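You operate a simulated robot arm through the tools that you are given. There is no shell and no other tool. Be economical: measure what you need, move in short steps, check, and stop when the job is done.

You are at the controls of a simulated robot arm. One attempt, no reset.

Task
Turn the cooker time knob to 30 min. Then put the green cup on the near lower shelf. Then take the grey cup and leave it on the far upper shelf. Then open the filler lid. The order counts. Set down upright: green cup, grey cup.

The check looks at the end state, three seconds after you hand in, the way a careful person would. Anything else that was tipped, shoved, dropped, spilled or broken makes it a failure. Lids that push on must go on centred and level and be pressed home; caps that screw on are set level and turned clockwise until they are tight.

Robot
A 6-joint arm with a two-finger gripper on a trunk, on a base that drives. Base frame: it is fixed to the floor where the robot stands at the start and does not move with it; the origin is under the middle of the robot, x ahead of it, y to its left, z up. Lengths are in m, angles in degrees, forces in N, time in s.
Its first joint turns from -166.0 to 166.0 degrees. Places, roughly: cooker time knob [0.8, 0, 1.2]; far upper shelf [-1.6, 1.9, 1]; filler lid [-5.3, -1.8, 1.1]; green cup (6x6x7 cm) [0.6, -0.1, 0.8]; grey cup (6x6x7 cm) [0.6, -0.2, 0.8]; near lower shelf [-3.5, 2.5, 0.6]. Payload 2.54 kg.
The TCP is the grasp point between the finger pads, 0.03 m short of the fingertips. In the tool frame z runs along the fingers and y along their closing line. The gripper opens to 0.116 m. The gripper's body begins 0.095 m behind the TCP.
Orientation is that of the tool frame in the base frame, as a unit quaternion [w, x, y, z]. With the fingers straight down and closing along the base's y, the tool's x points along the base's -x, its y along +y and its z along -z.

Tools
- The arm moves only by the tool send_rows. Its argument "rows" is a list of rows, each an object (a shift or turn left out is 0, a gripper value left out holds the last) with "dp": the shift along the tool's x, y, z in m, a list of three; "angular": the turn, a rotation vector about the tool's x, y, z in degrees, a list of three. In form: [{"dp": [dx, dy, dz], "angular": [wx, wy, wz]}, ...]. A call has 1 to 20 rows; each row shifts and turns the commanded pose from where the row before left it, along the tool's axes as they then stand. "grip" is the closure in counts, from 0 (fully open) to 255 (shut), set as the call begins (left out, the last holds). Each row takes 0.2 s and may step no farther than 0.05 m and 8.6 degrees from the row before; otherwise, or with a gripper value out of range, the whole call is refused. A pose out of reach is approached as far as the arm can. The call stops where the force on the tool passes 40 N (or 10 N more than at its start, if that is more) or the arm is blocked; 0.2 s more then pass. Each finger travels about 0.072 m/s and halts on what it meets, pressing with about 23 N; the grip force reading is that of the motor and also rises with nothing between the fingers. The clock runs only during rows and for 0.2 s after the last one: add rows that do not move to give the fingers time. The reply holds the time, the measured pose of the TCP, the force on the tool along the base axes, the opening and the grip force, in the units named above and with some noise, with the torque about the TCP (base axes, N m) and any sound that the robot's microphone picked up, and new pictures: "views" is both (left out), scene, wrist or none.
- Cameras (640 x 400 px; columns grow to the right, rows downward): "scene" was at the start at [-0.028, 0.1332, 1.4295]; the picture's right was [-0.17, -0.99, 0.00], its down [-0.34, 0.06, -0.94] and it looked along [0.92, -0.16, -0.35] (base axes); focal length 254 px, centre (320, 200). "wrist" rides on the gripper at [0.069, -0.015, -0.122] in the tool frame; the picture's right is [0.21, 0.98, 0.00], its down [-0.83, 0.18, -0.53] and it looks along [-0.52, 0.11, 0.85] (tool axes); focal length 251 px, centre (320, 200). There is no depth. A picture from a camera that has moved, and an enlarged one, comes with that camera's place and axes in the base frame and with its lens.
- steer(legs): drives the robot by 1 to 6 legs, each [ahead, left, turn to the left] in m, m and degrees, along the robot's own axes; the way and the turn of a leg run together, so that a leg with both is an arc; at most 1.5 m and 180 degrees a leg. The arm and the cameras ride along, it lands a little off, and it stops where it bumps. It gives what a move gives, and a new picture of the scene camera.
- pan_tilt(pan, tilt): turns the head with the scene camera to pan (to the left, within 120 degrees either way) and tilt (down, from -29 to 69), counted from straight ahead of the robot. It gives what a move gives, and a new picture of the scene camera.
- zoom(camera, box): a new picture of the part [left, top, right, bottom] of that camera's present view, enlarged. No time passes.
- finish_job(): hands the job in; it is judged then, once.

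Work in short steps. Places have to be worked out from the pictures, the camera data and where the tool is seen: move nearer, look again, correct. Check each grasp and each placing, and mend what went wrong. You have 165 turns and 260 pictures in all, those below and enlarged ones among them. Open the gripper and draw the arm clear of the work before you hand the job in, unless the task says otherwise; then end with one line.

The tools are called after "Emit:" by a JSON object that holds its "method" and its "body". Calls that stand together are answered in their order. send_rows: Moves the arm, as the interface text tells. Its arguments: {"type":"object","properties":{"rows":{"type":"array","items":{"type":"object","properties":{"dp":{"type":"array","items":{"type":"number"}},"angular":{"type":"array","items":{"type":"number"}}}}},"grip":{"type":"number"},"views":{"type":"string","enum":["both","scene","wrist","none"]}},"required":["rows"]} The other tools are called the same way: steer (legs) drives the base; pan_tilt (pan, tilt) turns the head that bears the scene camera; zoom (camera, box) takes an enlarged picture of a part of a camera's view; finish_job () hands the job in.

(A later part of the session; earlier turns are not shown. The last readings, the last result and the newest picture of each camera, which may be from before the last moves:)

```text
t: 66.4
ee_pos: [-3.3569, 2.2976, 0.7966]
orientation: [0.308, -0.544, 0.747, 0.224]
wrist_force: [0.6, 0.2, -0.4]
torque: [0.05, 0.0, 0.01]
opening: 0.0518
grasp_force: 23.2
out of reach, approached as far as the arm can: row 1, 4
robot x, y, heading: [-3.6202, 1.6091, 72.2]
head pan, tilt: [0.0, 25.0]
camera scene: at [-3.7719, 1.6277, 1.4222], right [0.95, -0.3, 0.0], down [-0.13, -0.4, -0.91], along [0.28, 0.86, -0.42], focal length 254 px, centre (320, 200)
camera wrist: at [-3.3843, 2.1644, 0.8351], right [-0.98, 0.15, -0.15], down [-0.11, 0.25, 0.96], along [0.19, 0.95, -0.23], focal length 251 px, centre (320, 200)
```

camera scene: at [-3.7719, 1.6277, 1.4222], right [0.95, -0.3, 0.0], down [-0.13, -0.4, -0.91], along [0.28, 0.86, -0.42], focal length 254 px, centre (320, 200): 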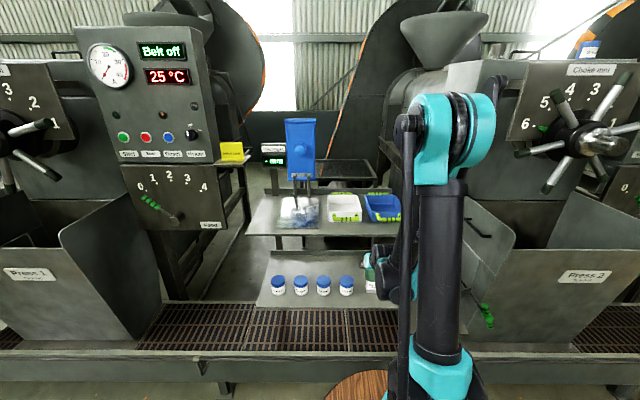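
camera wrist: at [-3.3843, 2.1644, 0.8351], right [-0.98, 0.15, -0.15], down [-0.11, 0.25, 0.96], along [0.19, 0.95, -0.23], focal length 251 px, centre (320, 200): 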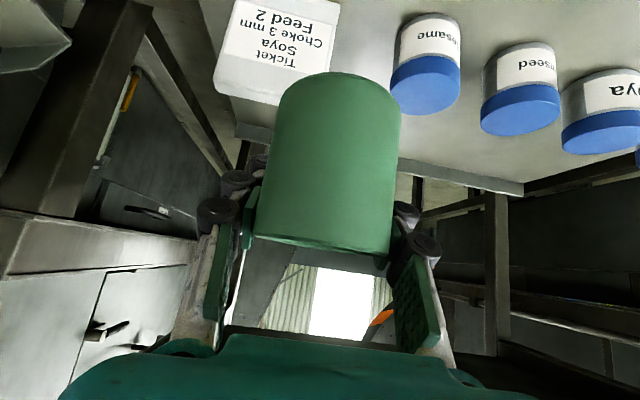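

Position 0.736 ahead, −0.043. Lower vertically to just above the tray.

Emit:
{"method": "send_rows", "body": {"rows": [{"dp": [0.021, 0, 0.021]}, {"dp": [0.021, 0, 0.021]}, {"dp": [0.021, 0, 0.021]}, {"dp": [0.021, 0, 0.021]}, {}]}}

```text
t: 67.6
ee_pos: [-3.3473, 2.3273, 0.7847]
orientation: [0.31, -0.544, 0.747, 0.225]
wrist_force: [-1.1, -0.1, -0.6]
torque: [-0.02, 0.02, 0.0]
opening: 0.0516
grasp_force: 23.0
out of reach, approached as far as the arm can: row 1, 2, 3, 4
robot x, y, heading: [-3.6176, 1.6095, 72.2]
head pan, tilt: [0.0, 25.0]
camera scene: at [-3.7719, 1.6277, 1.4222], right [0.95, -0.3, 0.0], down [-0.13, -0.4, -0.91], along [0.28, 0.86, -0.42], focal length 254 px, centre (320, 200)
camera wrist: at [-3.375, 2.1934, 0.8222], right [-0.98, 0.15, -0.15], down [-0.11, 0.25, 0.96], along [0.19, 0.96, -0.23], focal length 251 px, centre (320, 200)
```

scene: 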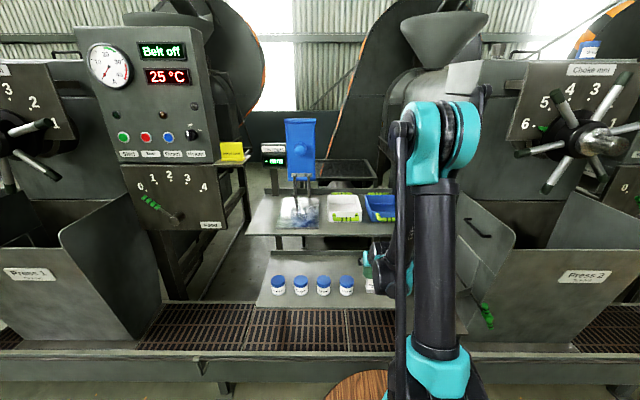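
wrist: 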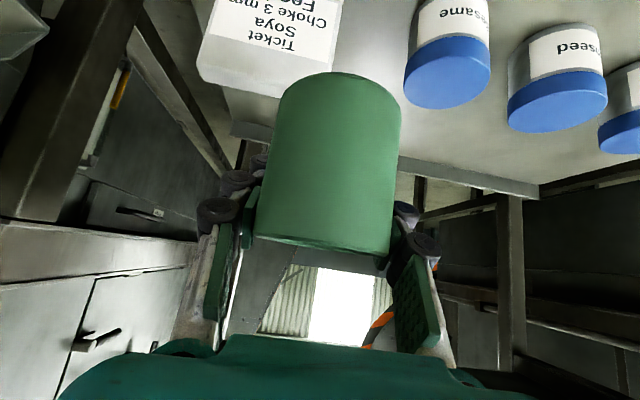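

The arm can't get lower at this radius with the 45° tilt; more distance is needed. Back the robot off 0.22 m (cup is above the jars, clear).

Emit:
{"method": "steer", "body": {"legs": [[-0.22, 0, 0]]}}

Emit:
{"method": "send_rows", "body": {"rows": [{"dp": [0.005, 0, 0.005]}, {}], "views": "none"}}

```text
t: 69.3
ee_pos: [-3.4133, 2.1167, 0.7846]
orientation: [0.31, -0.543, 0.747, 0.225]
wrist_force: [0.3, -0.2, 0.0]
torque: [0.03, 0.04, 0.01]
opening: 0.0523
grasp_force: 22.7
robot x, y, heading: [-3.6891, 1.397, 72.3]
head pan, tilt: [0.0, 25.0]
camera scene: at [-3.8387, 1.4188, 1.4222], right [0.95, -0.3, 0.0], down [-0.13, -0.4, -0.91], along [0.28, 0.86, -0.42], focal length 254 px, centre (320, 200)
```

scene: 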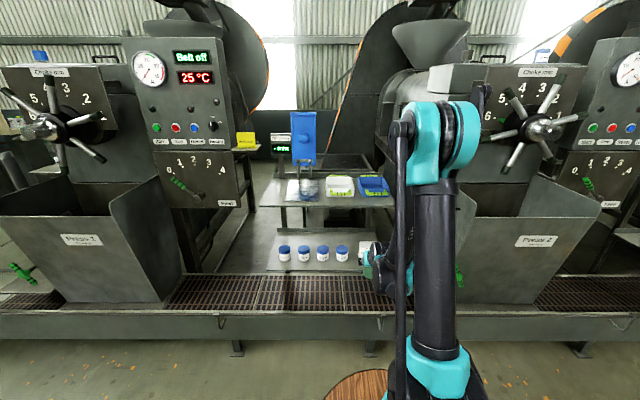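

```text
t: 69.9
ee_pos: [-3.4118, 2.119, 0.7819]
orientation: [0.308, -0.544, 0.747, 0.225]
wrist_force: [-0.2, 0.2, -0.4]
torque: [-0.01, -0.02, -0.01]
opening: 0.0517
grasp_force: 23.0
out of reach, approached as far as the arm can: row 1
robot x, y, heading: [-3.6881, 1.4018, 72.3]
head pan, tilt: [0.0, 25.0]
```

Now extend ahead 0.186 m and down to z≈0.70.

Emit:
{"method": "send_rows", "body": {"rows": [{"dp": [-0.015, 0, 0.0376]}, {"dp": [-0.015, 0, 0.0376]}, {"dp": [-0.015, 0, 0.0376]}, {"dp": [-0.015, 0, 0.0376]}, {"dp": [-0.015, 0, 0.0376]}, {}]}}

```text
t: 71.3
ee_pos: [-3.355, 2.2951, 0.7023]
orientation: [0.31, -0.543, 0.747, 0.225]
wrist_force: [0.3, -0.5, 0.2]
torque: [0.01, -0.05, 0.02]
opening: 0.0521
grasp_force: 23.1
robot x, y, heading: [-3.6886, 1.4026, 72.4]
head pan, tilt: [0.0, 25.0]
camera scene: at [-3.8387, 1.4188, 1.4222], right [0.95, -0.3, 0.0], down [-0.13, -0.4, -0.91], along [0.28, 0.86, -0.42], focal length 254 px, centre (320, 200)
camera wrist: at [-3.3821, 2.163, 0.7413], right [-0.98, 0.15, -0.15], down [-0.11, 0.25, 0.96], along [0.19, 0.96, -0.23], focal length 251 px, centre (320, 200)
```

scene: 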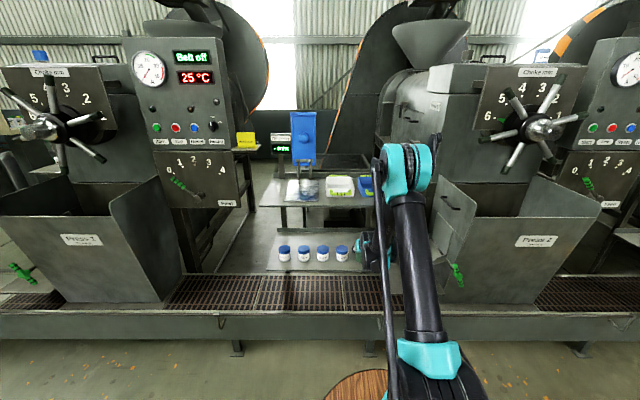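
wrist: 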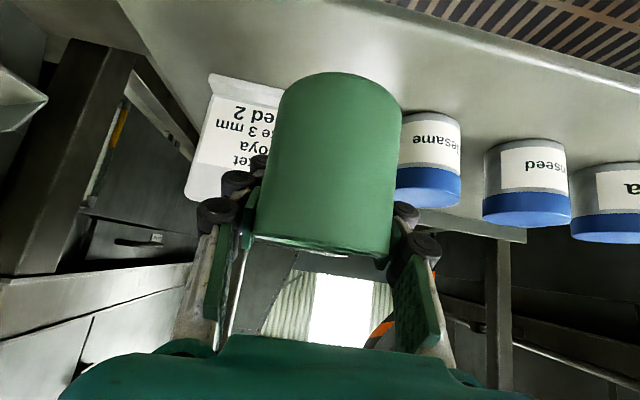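

Wrist view confirms: TCP ~3.5 cm behind the tray edge, jar front 4 cm ahead, card 5 cm ahead. Go 1 cm deeper and lower 4.5 cm.

Emit:
{"method": "send_rows", "body": {"rows": [{"dp": [0.002, 0, 0.016]}, {"dp": [0.0114, 0, 0.0114]}, {"dp": [0.0114, 0, 0.0114]}, {}], "views": "wrist"}}

```text
t: 72.3
ee_pos: [-3.3521, 2.3064, 0.6572]
orientation: [0.31, -0.544, 0.747, 0.225]
wrist_force: [-0.5, 0.1, 0.2]
torque: [0.03, 0.01, 0.02]
opening: 0.0522
grasp_force: 23.1
robot x, y, heading: [-3.6886, 1.4002, 72.4]
head pan, tilt: [0.0, 25.0]
camera wrist: at [-3.3802, 2.1727, 0.696], right [-0.98, 0.15, -0.15], down [-0.11, 0.25, 0.96], along [0.19, 0.96, -0.23], focal length 251 px, centre (320, 200)
```

wrist: 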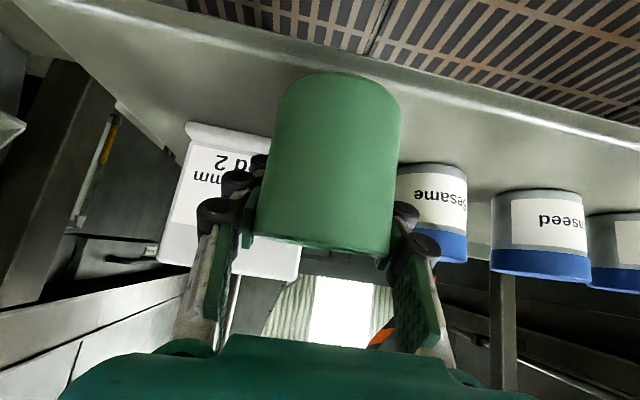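

Small steps down until contact force is felt.

Emit:
{"method": "send_rows", "body": {"rows": [{"dp": [0.0021, 0, 0.0021]}, {"dp": [0.0021, 0, 0.0021]}, {}], "views": "none"}}

```text
t: 73.1
ee_pos: [-3.3532, 2.3051, 0.6511]
orientation: [0.31, -0.543, 0.747, 0.225]
wrist_force: [0.2, 0.7, -0.3]
torque: [0.03, -0.01, 0.0]
opening: 0.0518
grasp_force: 22.9
robot x, y, heading: [-3.6838, 1.3987, 72.2]
head pan, tilt: [0.0, 25.0]
```

Emit:
{"method": "send_rows", "body": {"rows": [{"dp": [0.0014, 0, 0.0014]}, {"dp": [0.0014, 0, 0.0014]}, {}], "views": "none"}}

```text
t: 73.9
ee_pos: [-3.3521, 2.3065, 0.6484]
orientation: [0.31, -0.544, 0.747, 0.226]
wrist_force: [1.3, 4.5, 20.8]
torque: [-0.37, 0.09, -0.02]
opening: 0.052
grasp_force: 23.2
robot x, y, heading: [-3.6866, 1.3998, 72.6]
head pan, tilt: [0.0, 25.0]
```

Cup bottom contacts the tray (21 N). Ease up 1 mm and open slightly.

Emit:
{"method": "send_rows", "body": {"rows": [{"dp": [-0.0008, 0, -0.0008]}, {}], "views": "none"}}

Emit:
{"method": "send_rows", "body": {"rows": [{}, {}, {}], "grip": 105, "views": "wrist"}}

```text
t: 74.5
ee_pos: [-3.3523, 2.307, 0.6476]
orientation: [0.309, -0.544, 0.747, 0.225]
wrist_force: [-1.0, 1.3, 3.3]
torque: [-0.05, 0.02, -0.05]
opening: 0.0521
grasp_force: 23.2
robot x, y, heading: [-3.688, 1.401, 72.5]
head pan, tilt: [0.0, 25.0]
```

```text
t: 75.3
ee_pos: [-3.3534, 2.3063, 0.6486]
orientation: [0.31, -0.544, 0.746, 0.226]
wrist_force: [1.0, -0.6, 0.2]
torque: [0.02, 0.02, 0.02]
opening: 0.0688
grasp_force: 0.2
robot x, y, heading: [-3.6848, 1.4002, 72.3]
head pan, tilt: [0.0, 25.0]
camera wrist: at [-3.3799, 2.173, 0.687], right [-0.98, 0.15, -0.15], down [-0.11, 0.25, 0.96], along [0.19, 0.96, -0.23], focal length 251 px, centre (320, 200)
```

wrist: 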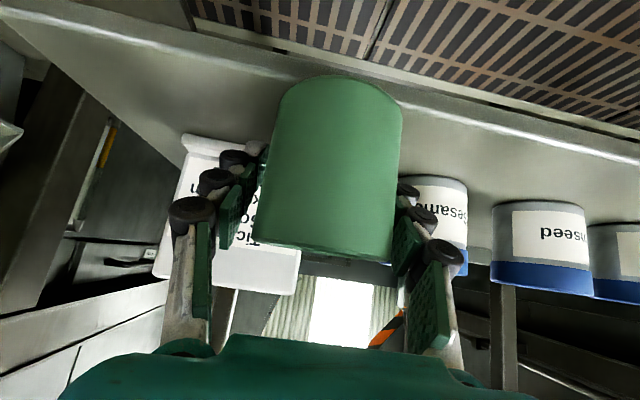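

Released, cup upright. Open a touch more and back straight out along the tool axis.

Emit:
{"method": "send_rows", "body": {"rows": [{}, {}, {"dp": [0, 0, -0.01]}, {"dp": [0, 0, -0.02]}, {"dp": [0, 0, -0.03]}, {"dp": [0, 0, -0.04]}, {"dp": [0, 0, -0.04]}], "grip": 92}}

```text
t: 76.9
ee_pos: [-3.384, 2.2128, 0.7484]
orientation: [0.309, -0.544, 0.747, 0.225]
wrist_force: [-0.2, 0.4, 0.0]
torque: [-0.02, 0.01, 0.02]
opening: 0.074
grasp_force: 0.0
robot x, y, heading: [-3.6873, 1.4016, 72.2]
head pan, tilt: [0.0, 25.0]
camera scene: at [-3.8386, 1.4191, 1.4222], right [0.95, -0.3, 0.0], down [-0.13, -0.4, -0.91], along [0.28, 0.86, -0.42], focal length 254 px, centre (320, 200)
camera wrist: at [-3.4108, 2.0791, 0.7868], right [-0.98, 0.15, -0.15], down [-0.11, 0.25, 0.96], along [0.19, 0.95, -0.23], focal length 251 px, centre (320, 200)
```

scene: 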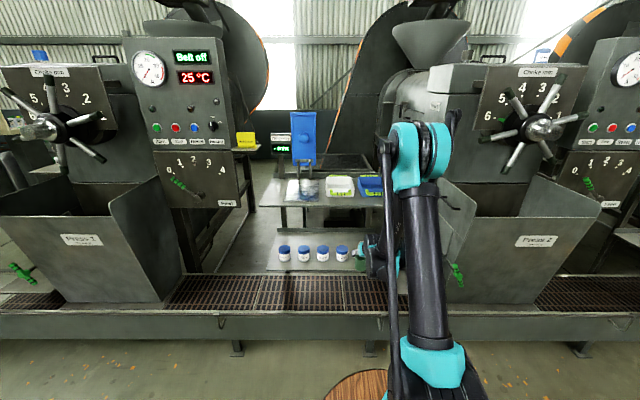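
wrist: 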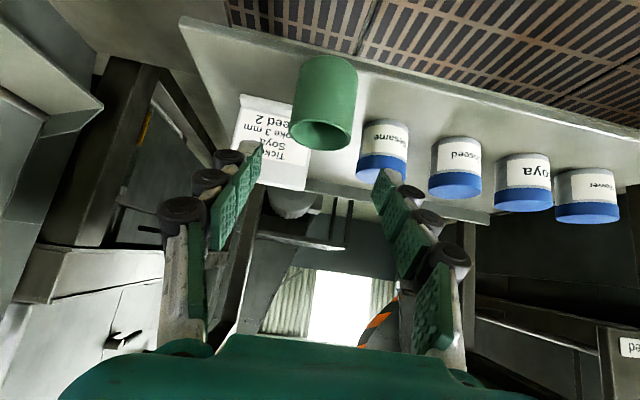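

Green cup stands on the near lower tray, nothing disturbed. Retract and go back, pausing in front of the far tray for a look.

Emit:
{"method": "send_rows", "body": {"rows": [{"dp": [-0.0023, 0, -0.0417]}, {"dp": [-0.0023, 0, -0.0417]}, {"dp": [-0.0023, 0, -0.0417]}, {"dp": [-0.0023, 0, -0.0417]}, {"dp": [-0.0023, 0, -0.0417]}, {"dp": [-0.0023, 0, -0.0417]}, {"dp": [-0.0023, 0, -0.0417]}, {}], "views": "none"}}

Emit:
{"method": "steer", "body": {"legs": [[-0.3, 0, 0], [0, -1.0, 0], [0, -1.0, 0]]}}

Emit:
{"method": "zoom", "body": {"camera": "scene", "box": [240, 130, 400, 230]}}

```text
t: 78.7
ee_pos: [-3.4434, 2.0279, 0.967]
orientation: [0.309, -0.544, 0.747, 0.225]
wrist_force: [0.6, 0.8, 0.1]
torque: [0.03, -0.02, -0.01]
opening: 0.0739
grasp_force: 0.1
robot x, y, heading: [-3.6835, 1.3985, 72.2]
head pan, tilt: [0.0, 25.0]
```

```text
t: 90.3
ee_pos: [-1.6404, 1.1592, 0.9666]
orientation: [0.308, -0.549, 0.744, 0.227]
wrist_force: [-0.1, -0.1, -0.2]
torque: [-0.04, -0.03, 0.01]
opening: 0.0739
grasp_force: 0.0
robot x, y, heading: [-1.8811, 0.5321, 73.0]
head pan, tilt: [0.0, 25.0]
camera scene: at [-2.0293, 0.5465, 1.4222], right [0.96, -0.29, 0.0], down [-0.12, -0.4, -0.91], along [0.27, 0.87, -0.42], focal length 254 px, centre (320, 200)
```

scene: 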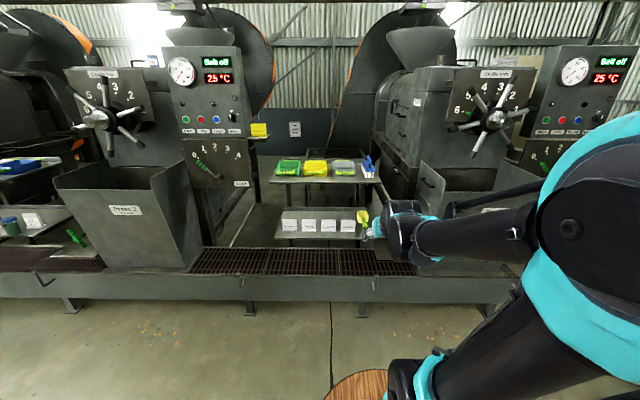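

```text
4.00 times, centred on (320, 180) of scene
camera zoom: at [-2.0293, 0.5465, 1.4222], right [0.96, -0.29, 0.0], down [-0.12, -0.4, -0.91], along [0.27, 0.87, -0.42], focal length 1014 px, centre (320, 280)
```

zoom: 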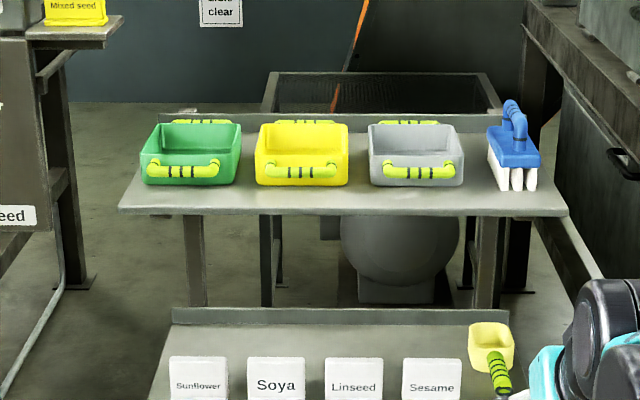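

The upper far tray has a ~10 cm free front strip; spot in front of the gap between grey bin and brush ≈(-1.467, 1.717, 0.94). Return to the cooker for the grey cup.

Emit:
{"method": "steer", "body": {"legs": [[0, -1.35, 0], [0, 0, -73], [0.3, -0.1, 0], [0.28, -0.06, 0]]}}

```text
t: 100.7
ee_pos: [0.1028, 0.0663, 0.9674]
orientation: [0.383, 0.007, 0.924, -0.003]
wrist_force: [0.0, 0.7, -0.3]
torque: [-0.03, 0.01, 0.0]
opening: 0.0741
grasp_force: 0.0
robot x, y, heading: [-0.5694, 0.118, -0.8]
head pan, tilt: [0.0, 25.0]
stopped in leg 3: the robot was blocked; the commanded pose is now the measured one
camera scene: at [-0.593, 0.2691, 1.4222], right [-0.01, -1.0, 0.0], down [-0.42, 0.01, -0.91], along [0.91, -0.01, -0.42], focal length 254 px, centre (320, 200)
```

scene: 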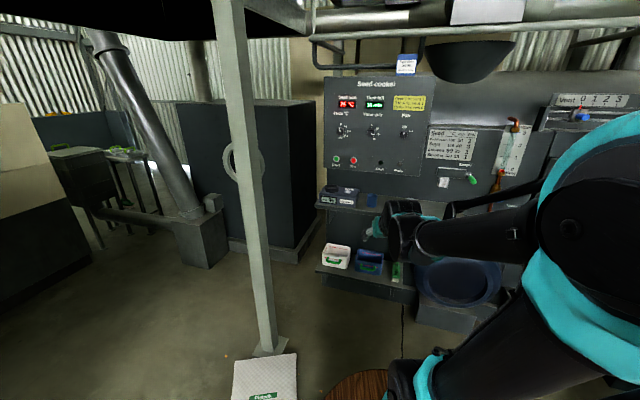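

Blocked early, possibly by the plate on the floor ahead-left. Look down to see.

Emit:
{"method": "pan_tilt", "body": {"pan": 15, "tilt": 60}}

```text
t: 101.7
ee_pos: [0.1026, 0.0677, 0.9672]
orientation: [0.383, 0.007, 0.924, -0.004]
wrist_force: [0.0, -0.3, -0.4]
torque: [0.02, -0.01, 0.0]
opening: 0.0741
grasp_force: 0.0
robot x, y, heading: [-0.564, 0.1184, -1.0]
head pan, tilt: [15.0, 60.0]
camera scene: at [-0.6204, 0.2868, 1.3722], right [0.24, -0.97, 0.0], down [-0.84, -0.21, -0.5], along [0.49, 0.12, -0.87], focal length 254 px, centre (320, 200)
```

scene: 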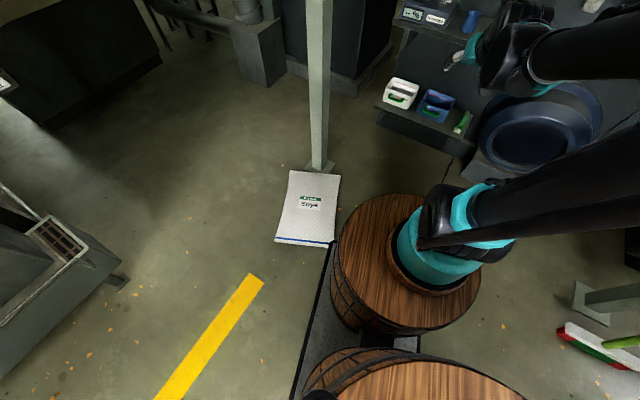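

My base plate's corner just met the sack at the post. Back off, shift right to y≈-0.03, then go ahead as on the start line.

Emit:
{"method": "steer", "body": {"legs": [[-0.08, 0, 1], [0, -0.15, 0], [0.35, 0, 0], [0.3, 0, 0]]}}

```text
t: 107.3
ee_pos: [0.6723, -0.0685, 0.9666]
orientation: [0.383, 0.001, 0.924, 0.0]
wrist_force: [0.3, 0.8, -0.1]
torque: [0.0, 0.01, -0.03]
opening: 0.0739
grasp_force: 0.1
robot x, y, heading: [0.0001, -0.0254, 0.1]
head pan, tilt: [15.0, 60.0]
camera scene: at [-0.0543, 0.139, 1.3722], right [0.26, -0.97, 0.0], down [-0.84, -0.23, -0.5], along [0.48, 0.13, -0.87], focal length 254 px, centre (320, 200)
```

scene: 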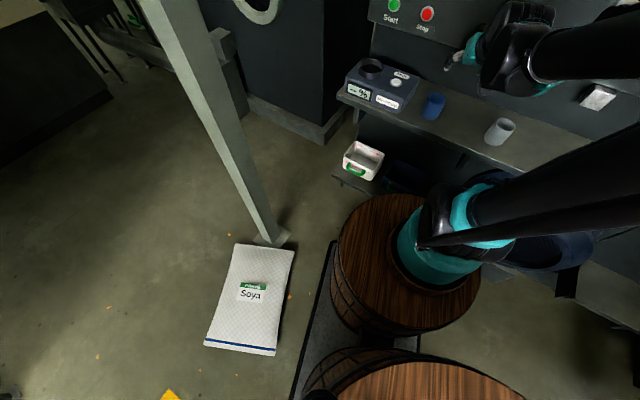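

Sack undisturbed; grey cup estimated near (0.637, -0.227). Retract a bit, yaw the tool −19° and go to the pre-grasp in front of it.

Emit:
{"method": "send_rows", "body": {"rows": [{"dp": [0.0335, 0, -0.0335]}, {"dp": [0.0335, 0, -0.0335]}, {"angular": [4.5, 0, 4.5]}, {"angular": [4.5, 0, 4.5]}, {"angular": [4.4, 0, 4.4]}, {"dp": [0.005, -0.032, 0.0065]}, {"dp": [0.005, -0.032, 0.0065]}, {"dp": [0.005, -0.032, 0.0065]}, {"dp": [0.001, -0.032, 0.0065]}, {}], "grip": 62, "views": "wrist"}}

Emit:
{"method": "pan_tilt", "body": {"pan": -10, "tilt": 40}}

```text
t: 109.5
ee_pos: [0.5416, -0.1919, 0.9366]
orientation: [0.377, 0.153, 0.911, -0.063]
wrist_force: [-0.2, 0.2, 0.9]
torque: [0.0, 0.02, 0.0]
opening: 0.088
grasp_force: 0.0
robot x, y, heading: [0.0002, -0.033, -0.2]
head pan, tilt: [15.0, 60.0]
camera wrist: at [0.4095, -0.1625, 0.9755], right [0.17, 0.97, -0.15], down [0.25, 0.1, 0.96], along [0.95, -0.21, -0.23], focal length 251 px, centre (320, 200)
```

wrist: 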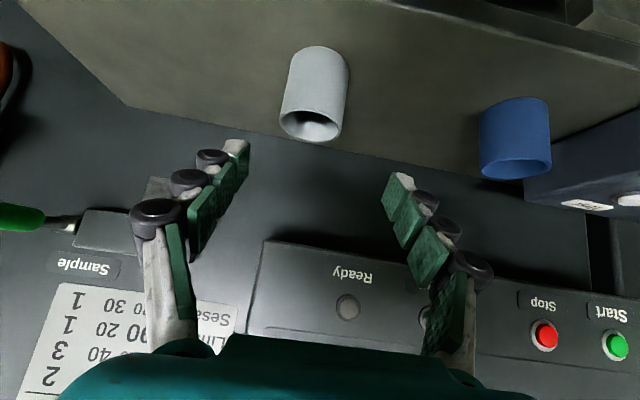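

```text
t: 110.4
ee_pos: [0.5425, -0.1913, 0.9372]
orientation: [0.378, 0.153, 0.911, -0.063]
wrist_force: [0.2, 0.0, 0.1]
torque: [-0.03, -0.01, 0.0]
opening: 0.0878
grasp_force: 0.0
robot x, y, heading: [0.0047, -0.0322, 0.2]
head pan, tilt: [-10.0, 40.0]
camera scene: at [-0.035, 0.1071, 1.3989], right [-0.17, -0.99, 0.0], down [-0.63, 0.11, -0.77], along [0.75, -0.13, -0.64], focal length 254 px, centre (320, 200)
```

scene: 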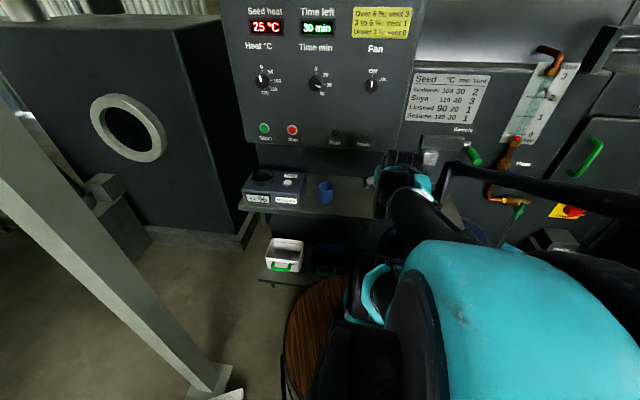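

Grey cup centre ≈(0.613, -0.228). Advance partway and verify.

Emit:
{"method": "send_rows", "body": {"rows": [{"dp": [0.0085, -0.004, 0.02]}, {"dp": [0.0085, 0, 0.03]}, {"dp": [0, 0, 0.03]}, {}], "views": "wrist"}}

```text
t: 111.4
ee_pos: [0.5845, -0.2101, 0.8683]
orientation: [0.378, 0.153, 0.911, -0.062]
wrist_force: [0.1, 0.1, 1.0]
torque: [0.01, -0.04, -0.01]
opening: 0.0878
grasp_force: 0.0
robot x, y, heading: [-0.0013, -0.03, 0.1]
head pan, tilt: [-10.0, 40.0]
camera wrist: at [0.4507, -0.181, 0.9061], right [0.17, 0.97, -0.15], down [0.25, 0.1, 0.96], along [0.95, -0.21, -0.23], focal length 251 px, centre (320, 200)
```

wrist: 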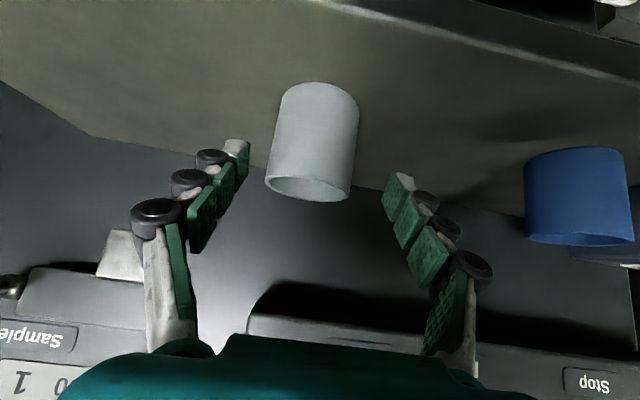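

Well aligned; shift −6 mm and advance the last 5 cm.

Emit:
{"method": "send_rows", "body": {"rows": [{"dp": [0, -0.006, 0.02]}, {"dp": [0, 0, 0.02]}, {"dp": [0, 0, 0.0085]}, {}], "views": "wrist"}}

```text
t: 112.4
ee_pos: [0.6149, -0.228, 0.8349]
orientation: [0.377, 0.152, 0.911, -0.063]
wrist_force: [-0.1, -0.4, -1.1]
torque: [0.0, -0.01, 0.01]
opening: 0.0877
grasp_force: 0.1
robot x, y, heading: [-0.0002, -0.027, 0.1]
head pan, tilt: [-10.0, 40.0]
camera wrist: at [0.4813, -0.1979, 0.8723], right [0.17, 0.97, -0.15], down [0.25, 0.1, 0.96], along [0.95, -0.21, -0.23], focal length 251 px, centre (320, 200)
```

wrist: 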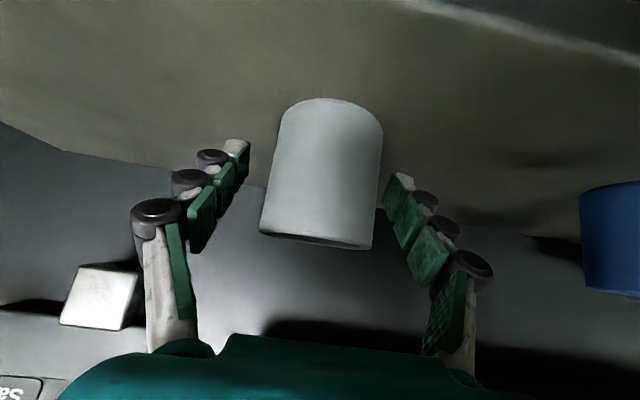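

Centred. Close.

Emit:
{"method": "send_rows", "body": {"rows": [{}, {}, {}, {}], "grip": 255, "views": "none"}}

Emit:
{"method": "send_rows", "body": {"rows": [{"dp": [-0.0141, 0, -0.0141]}, {"dp": [-0.0141, 0, -0.0141]}, {"dp": [-0.0141, 0, -0.0141]}, {"dp": [-0.0141, 0, -0.0141]}, {}], "views": "wrist"}}

```text
t: 113.4
ee_pos: [0.6151, -0.2281, 0.8337]
orientation: [0.377, 0.152, 0.912, -0.063]
wrist_force: [-0.4, 0.6, -0.1]
torque: [0.02, 0.02, 0.02]
opening: 0.0532
grasp_force: 23.2
robot x, y, heading: [-0.0015, -0.0266, 0.3]
head pan, tilt: [-10.0, 40.0]
```

```text
t: 114.6
ee_pos: [0.6128, -0.227, 0.9134]
orientation: [0.378, 0.152, 0.911, -0.063]
wrist_force: [0.3, -0.1, -0.1]
torque: [-0.01, -0.03, -0.02]
opening: 0.0533
grasp_force: 23.1
robot x, y, heading: [-0.0008, -0.0294, 0.2]
head pan, tilt: [-10.0, 40.0]
camera wrist: at [0.4811, -0.1972, 0.9524], right [0.17, 0.97, -0.15], down [0.25, 0.1, 0.96], along [0.95, -0.21, -0.23], focal length 251 px, centre (320, 200)
```

wrist: 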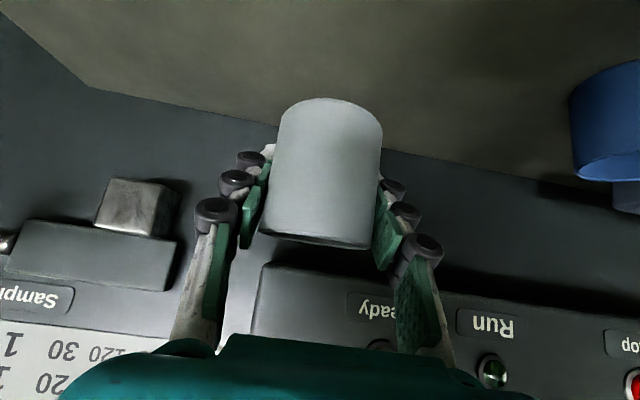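

Grey cup held. Retract slightly, then drive back to the far tray.

Emit:
{"method": "send_rows", "body": {"rows": [{"dp": [0, 0, -0.04]}, {"dp": [0, 0, -0.04]}, {"dp": [0, 0, -0.04]}, {"dp": [-0.02, 0, -0.03]}, {"dp": [-0.03, 0, -0.03]}, {}], "views": "none"}}

Emit:
{"method": "pan_tilt", "body": {"pan": 0, "tilt": 25}}

Emit:
{"method": "steer", "body": {"legs": [[-0.6, 0, 0], [0, 0, 72.5], [0.15, 1.35, 0], [0.2, 0, 0]]}}

Emit:
{"method": "zoom", "body": {"camera": "scene", "box": [240, 150, 432, 270]}}

```text
t: 116.0
ee_pos: [0.5389, -0.2035, 1.0763]
orientation: [0.373, 0.154, 0.913, -0.062]
wrist_force: [0.0, -0.2, -0.5]
torque: [0.02, 0.0, -0.01]
opening: 0.0531
grasp_force: 22.8
robot x, y, heading: [-0.0039, -0.0263, 0.3]
head pan, tilt: [-10.0, 40.0]
```

```text
t: 116.7
ee_pos: [0.5394, -0.2033, 1.0748]
orientation: [0.373, 0.153, 0.913, -0.062]
wrist_force: [-0.6, -0.6, -0.8]
torque: [-0.01, -0.01, 0.01]
opening: 0.0534
grasp_force: 22.7
robot x, y, heading: [0.0015, -0.0254, 0.2]
head pan, tilt: [0.0, 25.0]
camera scene: at [-0.0144, 0.1159, 1.423], right [0.0, -1.0, 0.0], down [-0.43, 0.0, -0.9], along [0.9, 0.0, -0.43], focal length 254 px, centre (320, 200)
```

scene: 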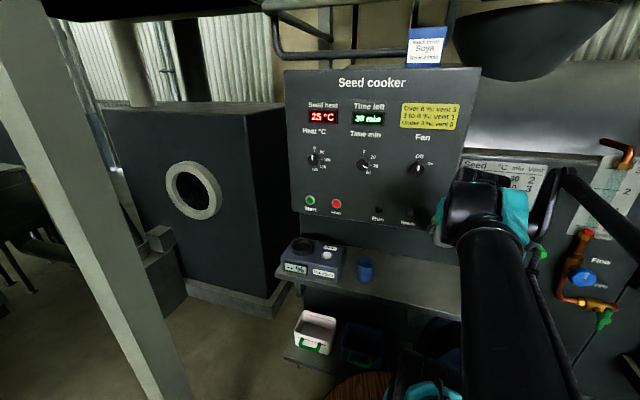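

```text
t: 130.8
ee_pos: [-1.4433, 1.1734, 1.0739]
orientation: [0.337, -0.417, 0.827, 0.171]
wrist_force: [0.9, 0.1, -0.1]
torque: [0.02, -0.03, -0.02]
opening: 0.0532
grasp_force: 22.6
robot x, y, heading: [-1.7739, 0.7167, 72.5]
head pan, tilt: [0.0, 25.0]
camera scene: at [-1.9144, 0.7415, 1.4232], right [0.95, -0.3, 0.0], down [-0.13, -0.41, -0.9], along [0.27, 0.86, -0.43], focal length 254 px, centre (320, 200)
```

scene: 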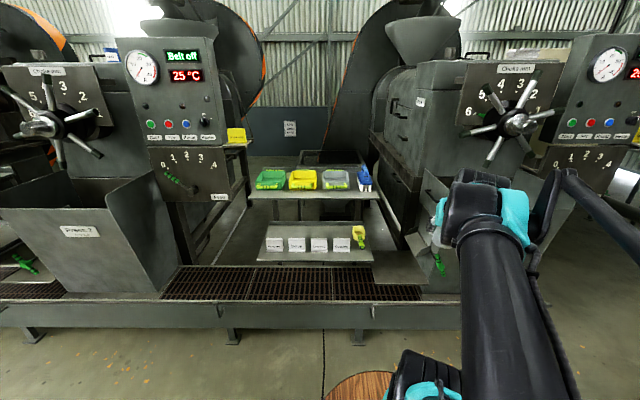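

```text
3.33 times, centred on (336, 210) of scene
camera zoom: at [-1.9144, 0.7415, 1.4232], right [0.95, -0.3, 0.0], down [-0.13, -0.41, -0.9], along [0.27, 0.86, -0.43], focal length 845 px, centre (267, 167)
```

zoom: 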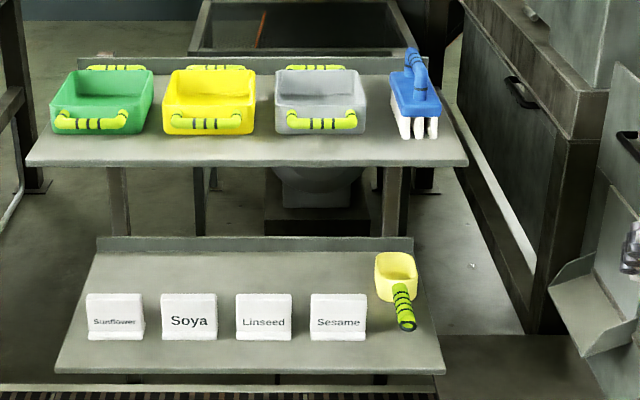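

Drive 0.25 m closer, so the target (≈4.5 cm behind the tray edge, in front of brush/bin gap) is ~0.82 m ahead.

Emit:
{"method": "steer", "body": {"legs": [[0.25, 0, 0]]}}

Emit:
{"method": "zoom", "body": {"camera": "scene", "box": [240, 160, 432, 280]}}

```text
t: 132.6
ee_pos: [-1.368, 1.4141, 1.0788]
orientation: [0.338, -0.416, 0.827, 0.171]
wrist_force: [-0.3, -0.4, -0.6]
torque: [0.0, -0.04, 0.04]
opening: 0.0535
grasp_force: 23.4
robot x, y, heading: [-1.6962, 0.9531, 72.5]
head pan, tilt: [0.0, 25.0]
camera scene: at [-1.8414, 0.9786, 1.423], right [0.95, -0.3, 0.0], down [-0.13, -0.41, -0.9], along [0.27, 0.86, -0.43], focal length 254 px, centre (320, 200)
```

scene: 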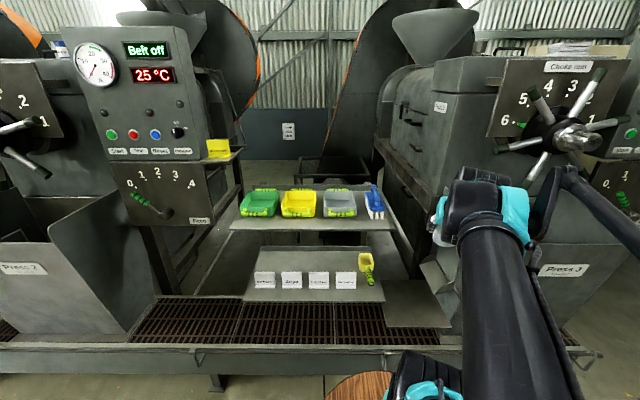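

```text
3.33 times, centred on (336, 220) of scene
camera zoom: at [-1.8414, 0.9786, 1.423], right [0.95, -0.3, 0.0], down [-0.13, -0.41, -0.9], along [0.27, 0.86, -0.43], focal length 845 px, centre (267, 133)
```

zoom: 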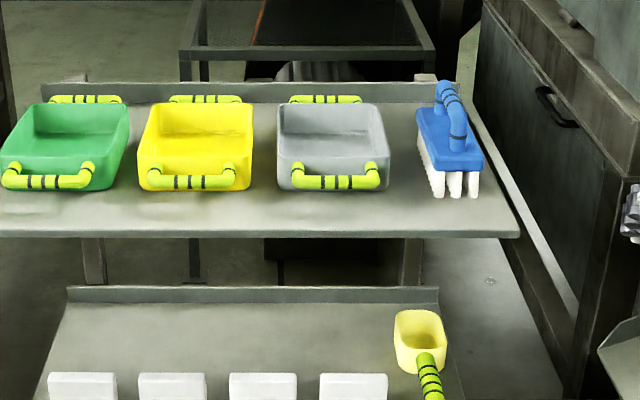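

Yaw the tool square and bring the cup above the front strip (0.70 ahead, −0.03), staying high.

Emit:
{"method": "send_rows", "body": {"rows": [{"angular": [-4.43, -0.3, -4.43]}, {"angular": [-4.43, -0.3, -4.43]}, {"angular": [-4.43, 0, -4.43]}, {"dp": [-0.0226, 0.0288, 0.0226]}, {"dp": [-0.0226, 0.0288, 0.0226]}, {"dp": [-0.0226, 0.0288, 0.0226]}, {"dp": [-0.0226, 0.0288, 0.0226]}, {"dp": [-0.0226, 0.0288, 0.0226]}, {}]}}

```text
t: 134.6
ee_pos: [-1.4624, 1.6041, 1.0833]
orientation: [0.313, -0.544, 0.744, 0.228]
wrist_force: [0.0, -0.2, -0.7]
torque: [-0.02, 0.01, -0.04]
opening: 0.0532
grasp_force: 23.6
robot x, y, heading: [-1.6965, 0.9543, 72.7]
head pan, tilt: [0.0, 25.0]
camera scene: at [-1.8494, 0.9701, 1.4222], right [0.95, -0.3, 0.0], down [-0.13, -0.4, -0.91], along [0.27, 0.86, -0.42], focal length 254 px, centre (320, 200)
camera wrist: at [-1.4897, 1.4704, 1.1209], right [-0.98, 0.15, -0.16], down [-0.11, 0.24, 0.96], along [0.19, 0.96, -0.22], focal length 251 px, centre (320, 200)
```

scene: 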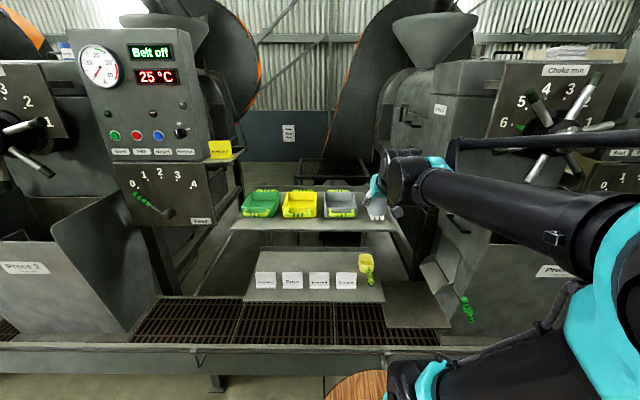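
wrist: 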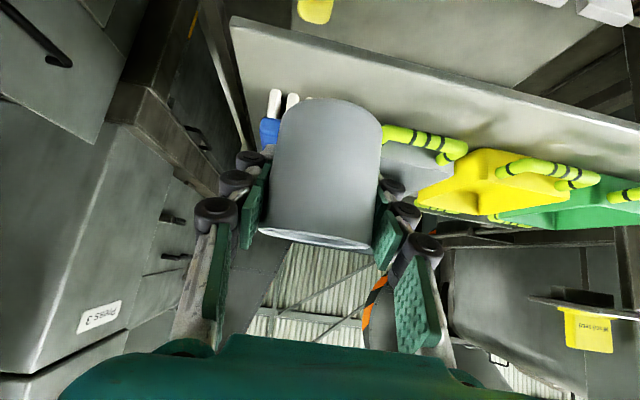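

Estimates combine to tray z≈0.95, edge ≈0.735 ahead. Move ahead 9 cm and down 5 cm, then recheck.

Emit:
{"method": "send_rows", "body": {"rows": [{"dp": [-0.0092, 0, 0.0328], "angular": [0, 0.4, 0]}, {"dp": [-0.0092, 0, 0.0328]}, {"dp": [-0.0092, 0, 0.0328]}, {}]}}

Emit:
{"method": "zoom", "body": {"camera": "scene", "box": [290, 160, 450, 260]}}

```text
t: 135.6
ee_pos: [-1.4336, 1.6881, 1.0341]
orientation: [0.31, -0.545, 0.746, 0.226]
wrist_force: [-0.7, -0.1, -0.9]
torque: [-0.04, -0.02, -0.02]
opening: 0.0532
grasp_force: 22.8
robot x, y, heading: [-1.6956, 0.955, 72.5]
head pan, tilt: [0.0, 25.0]
camera scene: at [-1.8494, 0.9701, 1.4222], right [0.95, -0.3, 0.0], down [-0.13, -0.4, -0.91], along [0.27, 0.86, -0.42], focal length 254 px, centre (320, 200)
camera wrist: at [-1.4613, 1.5556, 1.0726], right [-0.98, 0.15, -0.15], down [-0.11, 0.25, 0.96], along [0.19, 0.96, -0.23], focal length 251 px, centre (320, 200)
```

scene: 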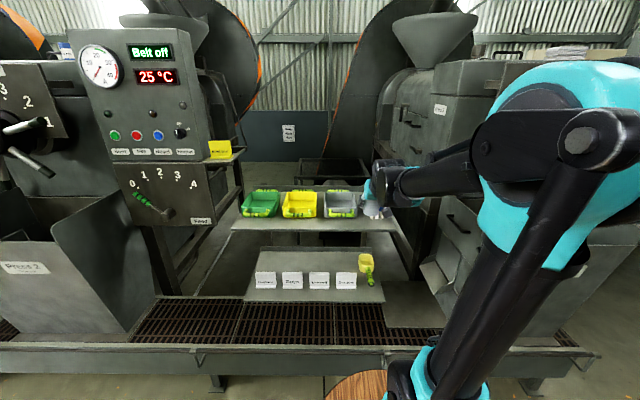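
wrist: 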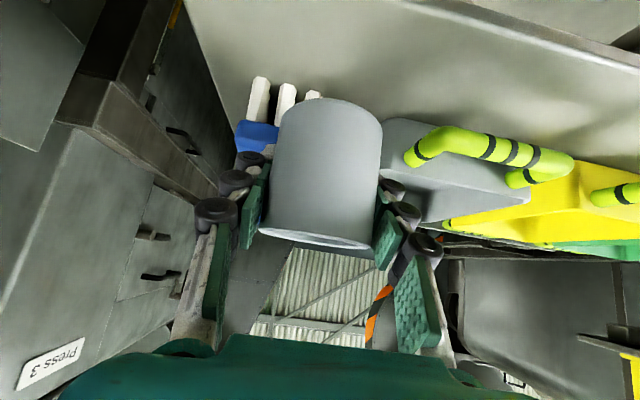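

```text
4.00 times, centred on (370, 210) of scene
camera zoom: at [-1.8494, 0.9701, 1.4222], right [0.95, -0.3, 0.0], down [-0.13, -0.4, -0.91], along [0.27, 0.86, -0.42], focal length 1014 px, centre (120, 160)
```

zoom: 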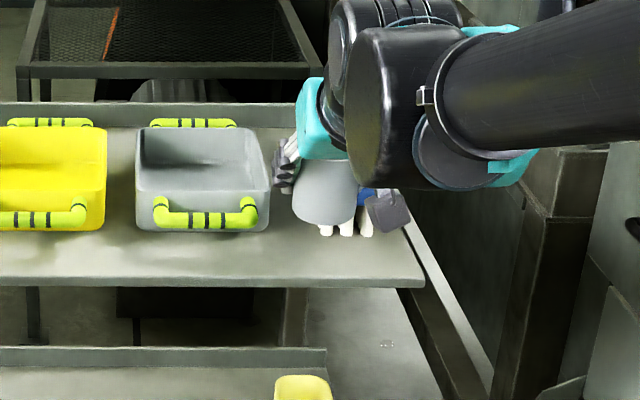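

The brush bristles and bin handle both front at ~0.81 ahead; centre the cup between them: 1 cm back, 2.5 cm left, then down 3 cm.

Emit:
{"method": "send_rows", "body": {"rows": [{"dp": [0.007, 0.013, -0.007]}, {"dp": [0, 0.013, 0]}, {"dp": [0.011, 0, 0.011]}, {"dp": [0.011, 0, 0.011]}, {}], "views": "wrist"}}

```text
t: 136.8
ee_pos: [-1.4628, 1.6866, 1.0039]
orientation: [0.31, -0.545, 0.746, 0.225]
wrist_force: [-0.1, 0.0, -0.3]
torque: [-0.02, 0.02, 0.02]
opening: 0.0531
grasp_force: 23.3
robot x, y, heading: [-1.6988, 0.9507, 72.7]
head pan, tilt: [0.0, 25.0]
camera wrist: at [-1.4899, 1.5533, 1.042], right [-0.98, 0.15, -0.15], down [-0.11, 0.25, 0.96], along [0.19, 0.96, -0.23], focal length 251 px, centre (320, 200)
```

wrist: 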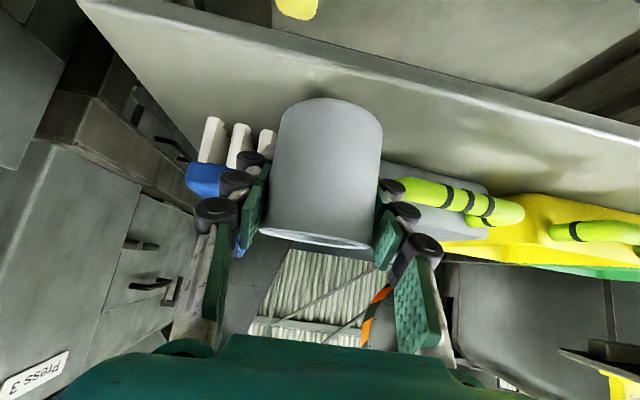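

Still clear; small steps down to contact.

Emit:
{"method": "send_rows", "body": {"rows": [{"dp": [0.0028, 0, 0.0028]}, {"dp": [0.0021, 0, 0.0021]}, {}], "views": "wrist"}}

```text
t: 137.6
ee_pos: [-1.4623, 1.6861, 0.9967]
orientation: [0.312, -0.544, 0.746, 0.225]
wrist_force: [-0.2, -0.3, -0.4]
torque: [0.01, 0.0, 0.02]
opening: 0.0531
grasp_force: 22.4
robot x, y, heading: [-1.7017, 0.953, 72.8]
head pan, tilt: [0.0, 25.0]
camera wrist: at [-1.4899, 1.5535, 1.0351], right [-0.98, 0.15, -0.15], down [-0.11, 0.25, 0.96], along [0.19, 0.96, -0.23], focal length 251 px, centre (320, 200)
```

wrist: 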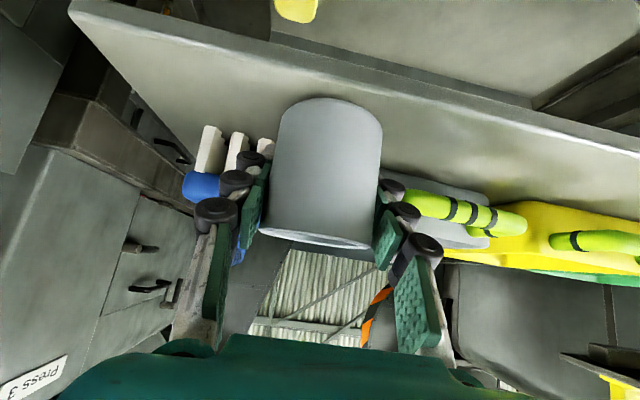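

Emit:
{"method": "send_rows", "body": {"rows": [{"dp": [0.0018, 0, 0.0018]}, {"dp": [0.0018, 0, 0.0018]}, {}], "views": "none"}}

```text
t: 138.4
ee_pos: [-1.4624, 1.6874, 0.991]
orientation: [0.311, -0.545, 0.745, 0.226]
wrist_force: [3.0, 3.6, 19.9]
torque: [-0.06, -0.07, 0.03]
opening: 0.0533
grasp_force: 22.9
robot x, y, heading: [-1.6987, 0.9536, 72.7]
head pan, tilt: [0.0, 25.0]
```

Contact (20 N). Ease and release.

Emit:
{"method": "send_rows", "body": {"rows": [{"dp": [-0.0007, 0, -0.0007]}, {}], "views": "none"}}

Emit:
{"method": "send_rows", "body": {"rows": [{}, {}, {}], "grip": 103, "views": "wrist"}}

```text
t: 139.0
ee_pos: [-1.4635, 1.6864, 0.9928]
orientation: [0.311, -0.545, 0.745, 0.225]
wrist_force: [0.8, 1.2, 6.8]
torque: [0.04, -0.07, -0.02]
opening: 0.0531
grasp_force: 23.1
robot x, y, heading: [-1.6976, 0.95, 72.5]
head pan, tilt: [0.0, 25.0]
```

```text
t: 139.8
ee_pos: [-1.4617, 1.688, 0.9931]
orientation: [0.312, -0.545, 0.745, 0.226]
wrist_force: [1.3, 0.4, -0.2]
torque: [0.0, 0.02, 0.01]
opening: 0.0691
grasp_force: 0.0
robot x, y, heading: [-1.7002, 0.949, 72.7]
head pan, tilt: [0.0, 25.0]
camera wrist: at [-1.49, 1.5536, 1.0307], right [-0.98, 0.15, -0.15], down [-0.11, 0.25, 0.96], along [0.19, 0.96, -0.23], focal length 251 px, centre (320, 200)
```

wrist: 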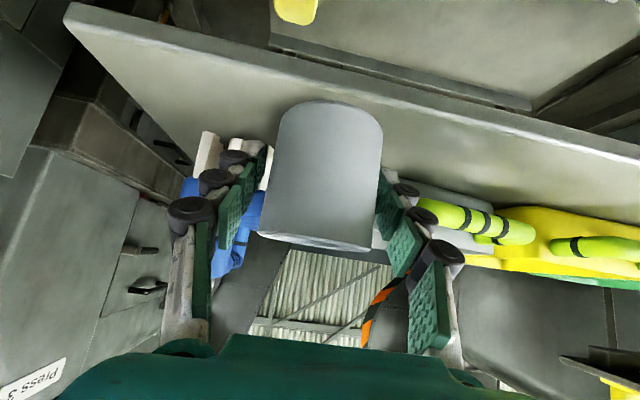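

Cup stands free. Withdraw along the tool axis.

Emit:
{"method": "send_rows", "body": {"rows": [{"dp": [0, 0, -0.01]}, {"dp": [0, 0, -0.02]}, {"dp": [0, 0, -0.03]}, {"dp": [0, 0, -0.04]}, {"dp": [0, 0, -0.04]}, {"dp": [0, 0, -0.03]}]}}

Emit:
{"method": "zoom", "body": {"camera": "scene", "box": [290, 160, 450, 260]}}

```text
t: 141.2
ee_pos: [-1.4988, 1.572, 1.1137]
orientation: [0.31, -0.545, 0.746, 0.225]
wrist_force: [-0.3, 0.3, 0.6]
torque: [-0.01, -0.02, -0.01]
opening: 0.0694
grasp_force: 0.1
robot x, y, heading: [-1.6951, 0.9547, 72.8]
head pan, tilt: [0.0, 25.0]
camera scene: at [-1.8493, 0.9703, 1.4222], right [0.95, -0.3, 0.0], down [-0.13, -0.4, -0.91], along [0.27, 0.86, -0.42], focal length 254 px, centre (320, 200)
camera wrist: at [-1.5265, 1.4384, 1.1515], right [-0.98, 0.15, -0.15], down [-0.11, 0.25, 0.96], along [0.19, 0.96, -0.23], focal length 251 px, centre (320, 200)
```

scene: 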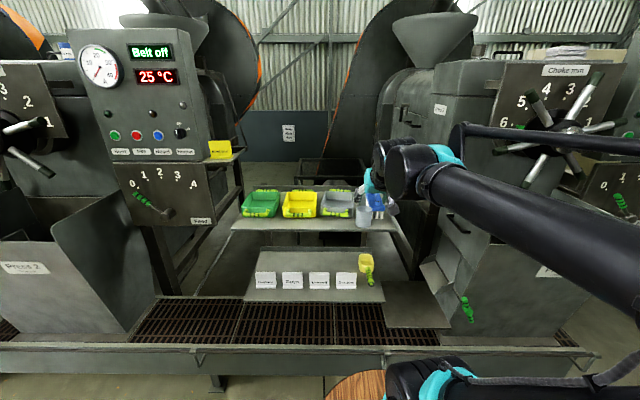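
wrist: 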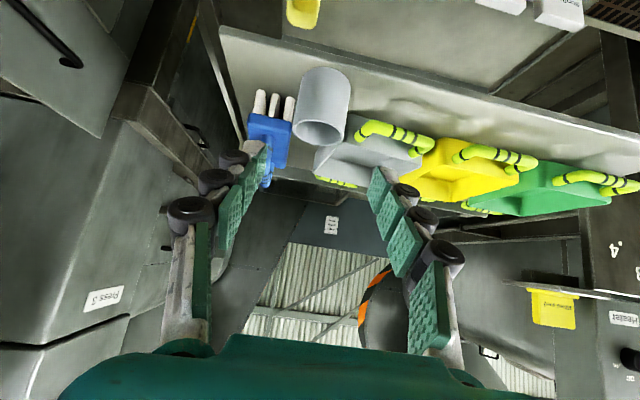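

```text
4.00 times, centred on (370, 210) of scene
camera zoom: at [-1.8493, 0.9703, 1.4222], right [0.95, -0.3, 0.0], down [-0.13, -0.4, -0.91], along [0.27, 0.86, -0.42], focal length 1014 px, centre (120, 160)
```

zoom: 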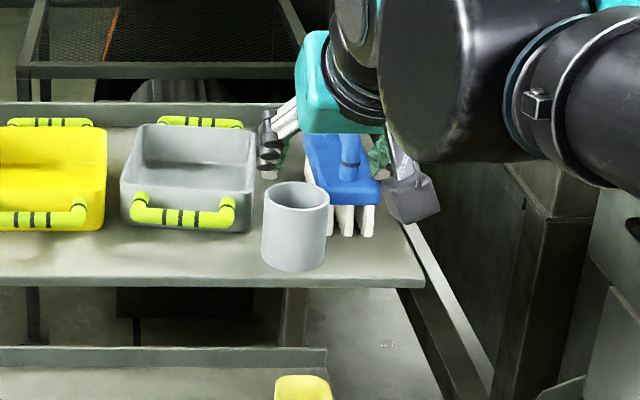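

The cup stands fine, but the grey bin seems to have been nudged (its front shifted ~1.5 cm left by my finger). Enlarge to measure.

Emit:
{"method": "zoom", "body": {"camera": "scene", "box": [280, 180, 376, 240]}}

```text
6.67 times, centred on (328, 210) of scene
camera zoom: at [-1.8493, 0.9703, 1.4222], right [0.95, -0.3, 0.0], down [-0.13, -0.4, -0.91], along [0.27, 0.86, -0.42], focal length 1690 px, centre (267, 133)
```

zoom: 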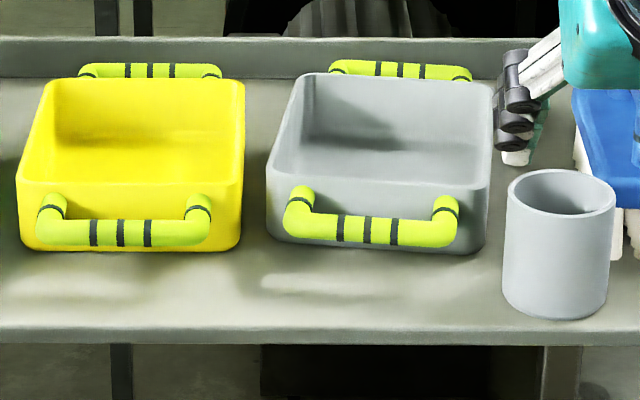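

The grey bin's front was pushed ~2 cm left (rotated ~9°). I'll mend it: closed fingers pointing straight down, pushing its handle's left end back right. First reorient the tool in free air.

Emit:
{"method": "send_rows", "body": {"rows": [{"dp": [-0.02, 0, -0.02], "angular": [0, 7.5, 0]}, {"angular": [0, 7.5, 0]}, {"angular": [0, 7.5, 0]}, {"angular": [0, 7.5, 0]}, {"angular": [0, 7.5, 0]}, {"angular": [0, 7.2, 0]}, {"angular": [0, 0, 8.2]}, {"angular": [0, 0, 8.2]}, {"angular": [0, 0, 8.2]}, {"angular": [0, 0, 8.2]}, {"angular": [0, 0, 8.2]}, {"angular": [0, 0, 8.2]}, {"angular": [0, 0, 8.2]}, {"angular": [0, 0, 8.2]}, {"angular": [0, 0, 8.2]}, {"angular": [0, 0, 8.2]}, {"angular": [0, 0, 8]}, {}], "grip": 255}}

```text
t: 145.0
ee_pos: [-1.5001, 1.5722, 1.1401]
orientation: [0.002, 0.155, 0.988, 0.004]
wrist_force: [0.7, 0.3, -0.6]
torque: [0.02, 0.03, -0.03]
opening: 0.0
grasp_force: 22.9
robot x, y, heading: [-1.6961, 0.9556, 72.9]
head pan, tilt: [0.0, 25.0]
camera scene: at [-1.8494, 0.9701, 1.4222], right [0.95, -0.3, 0.0], down [-0.13, -0.4, -0.91], along [0.27, 0.86, -0.42], focal length 254 px, centre (320, 200)
camera wrist: at [-1.571, 1.5779, 1.2635], right [0.09, 1.0, 0.01], down [0.84, -0.08, 0.54], along [0.54, -0.04, -0.84], focal length 251 px, centre (320, 200)
```

scene: 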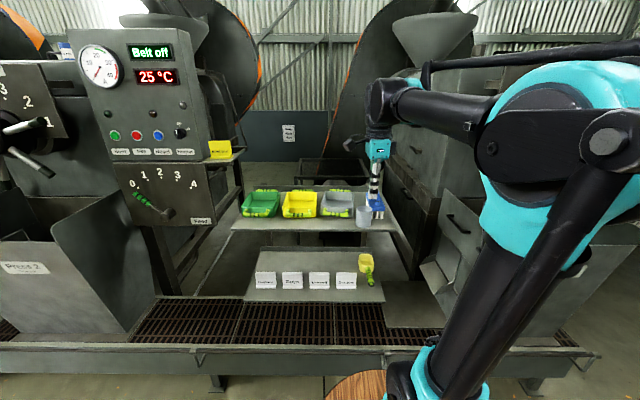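
wrist: 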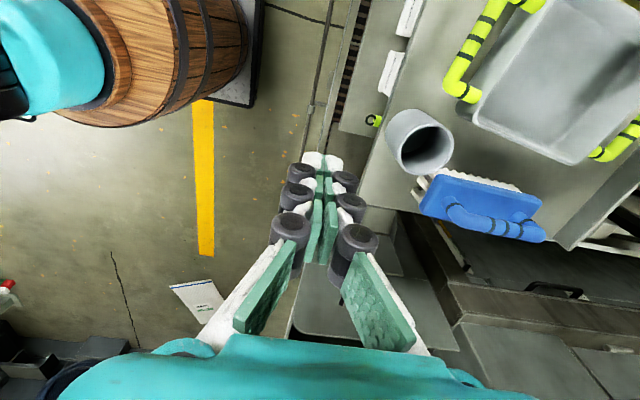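

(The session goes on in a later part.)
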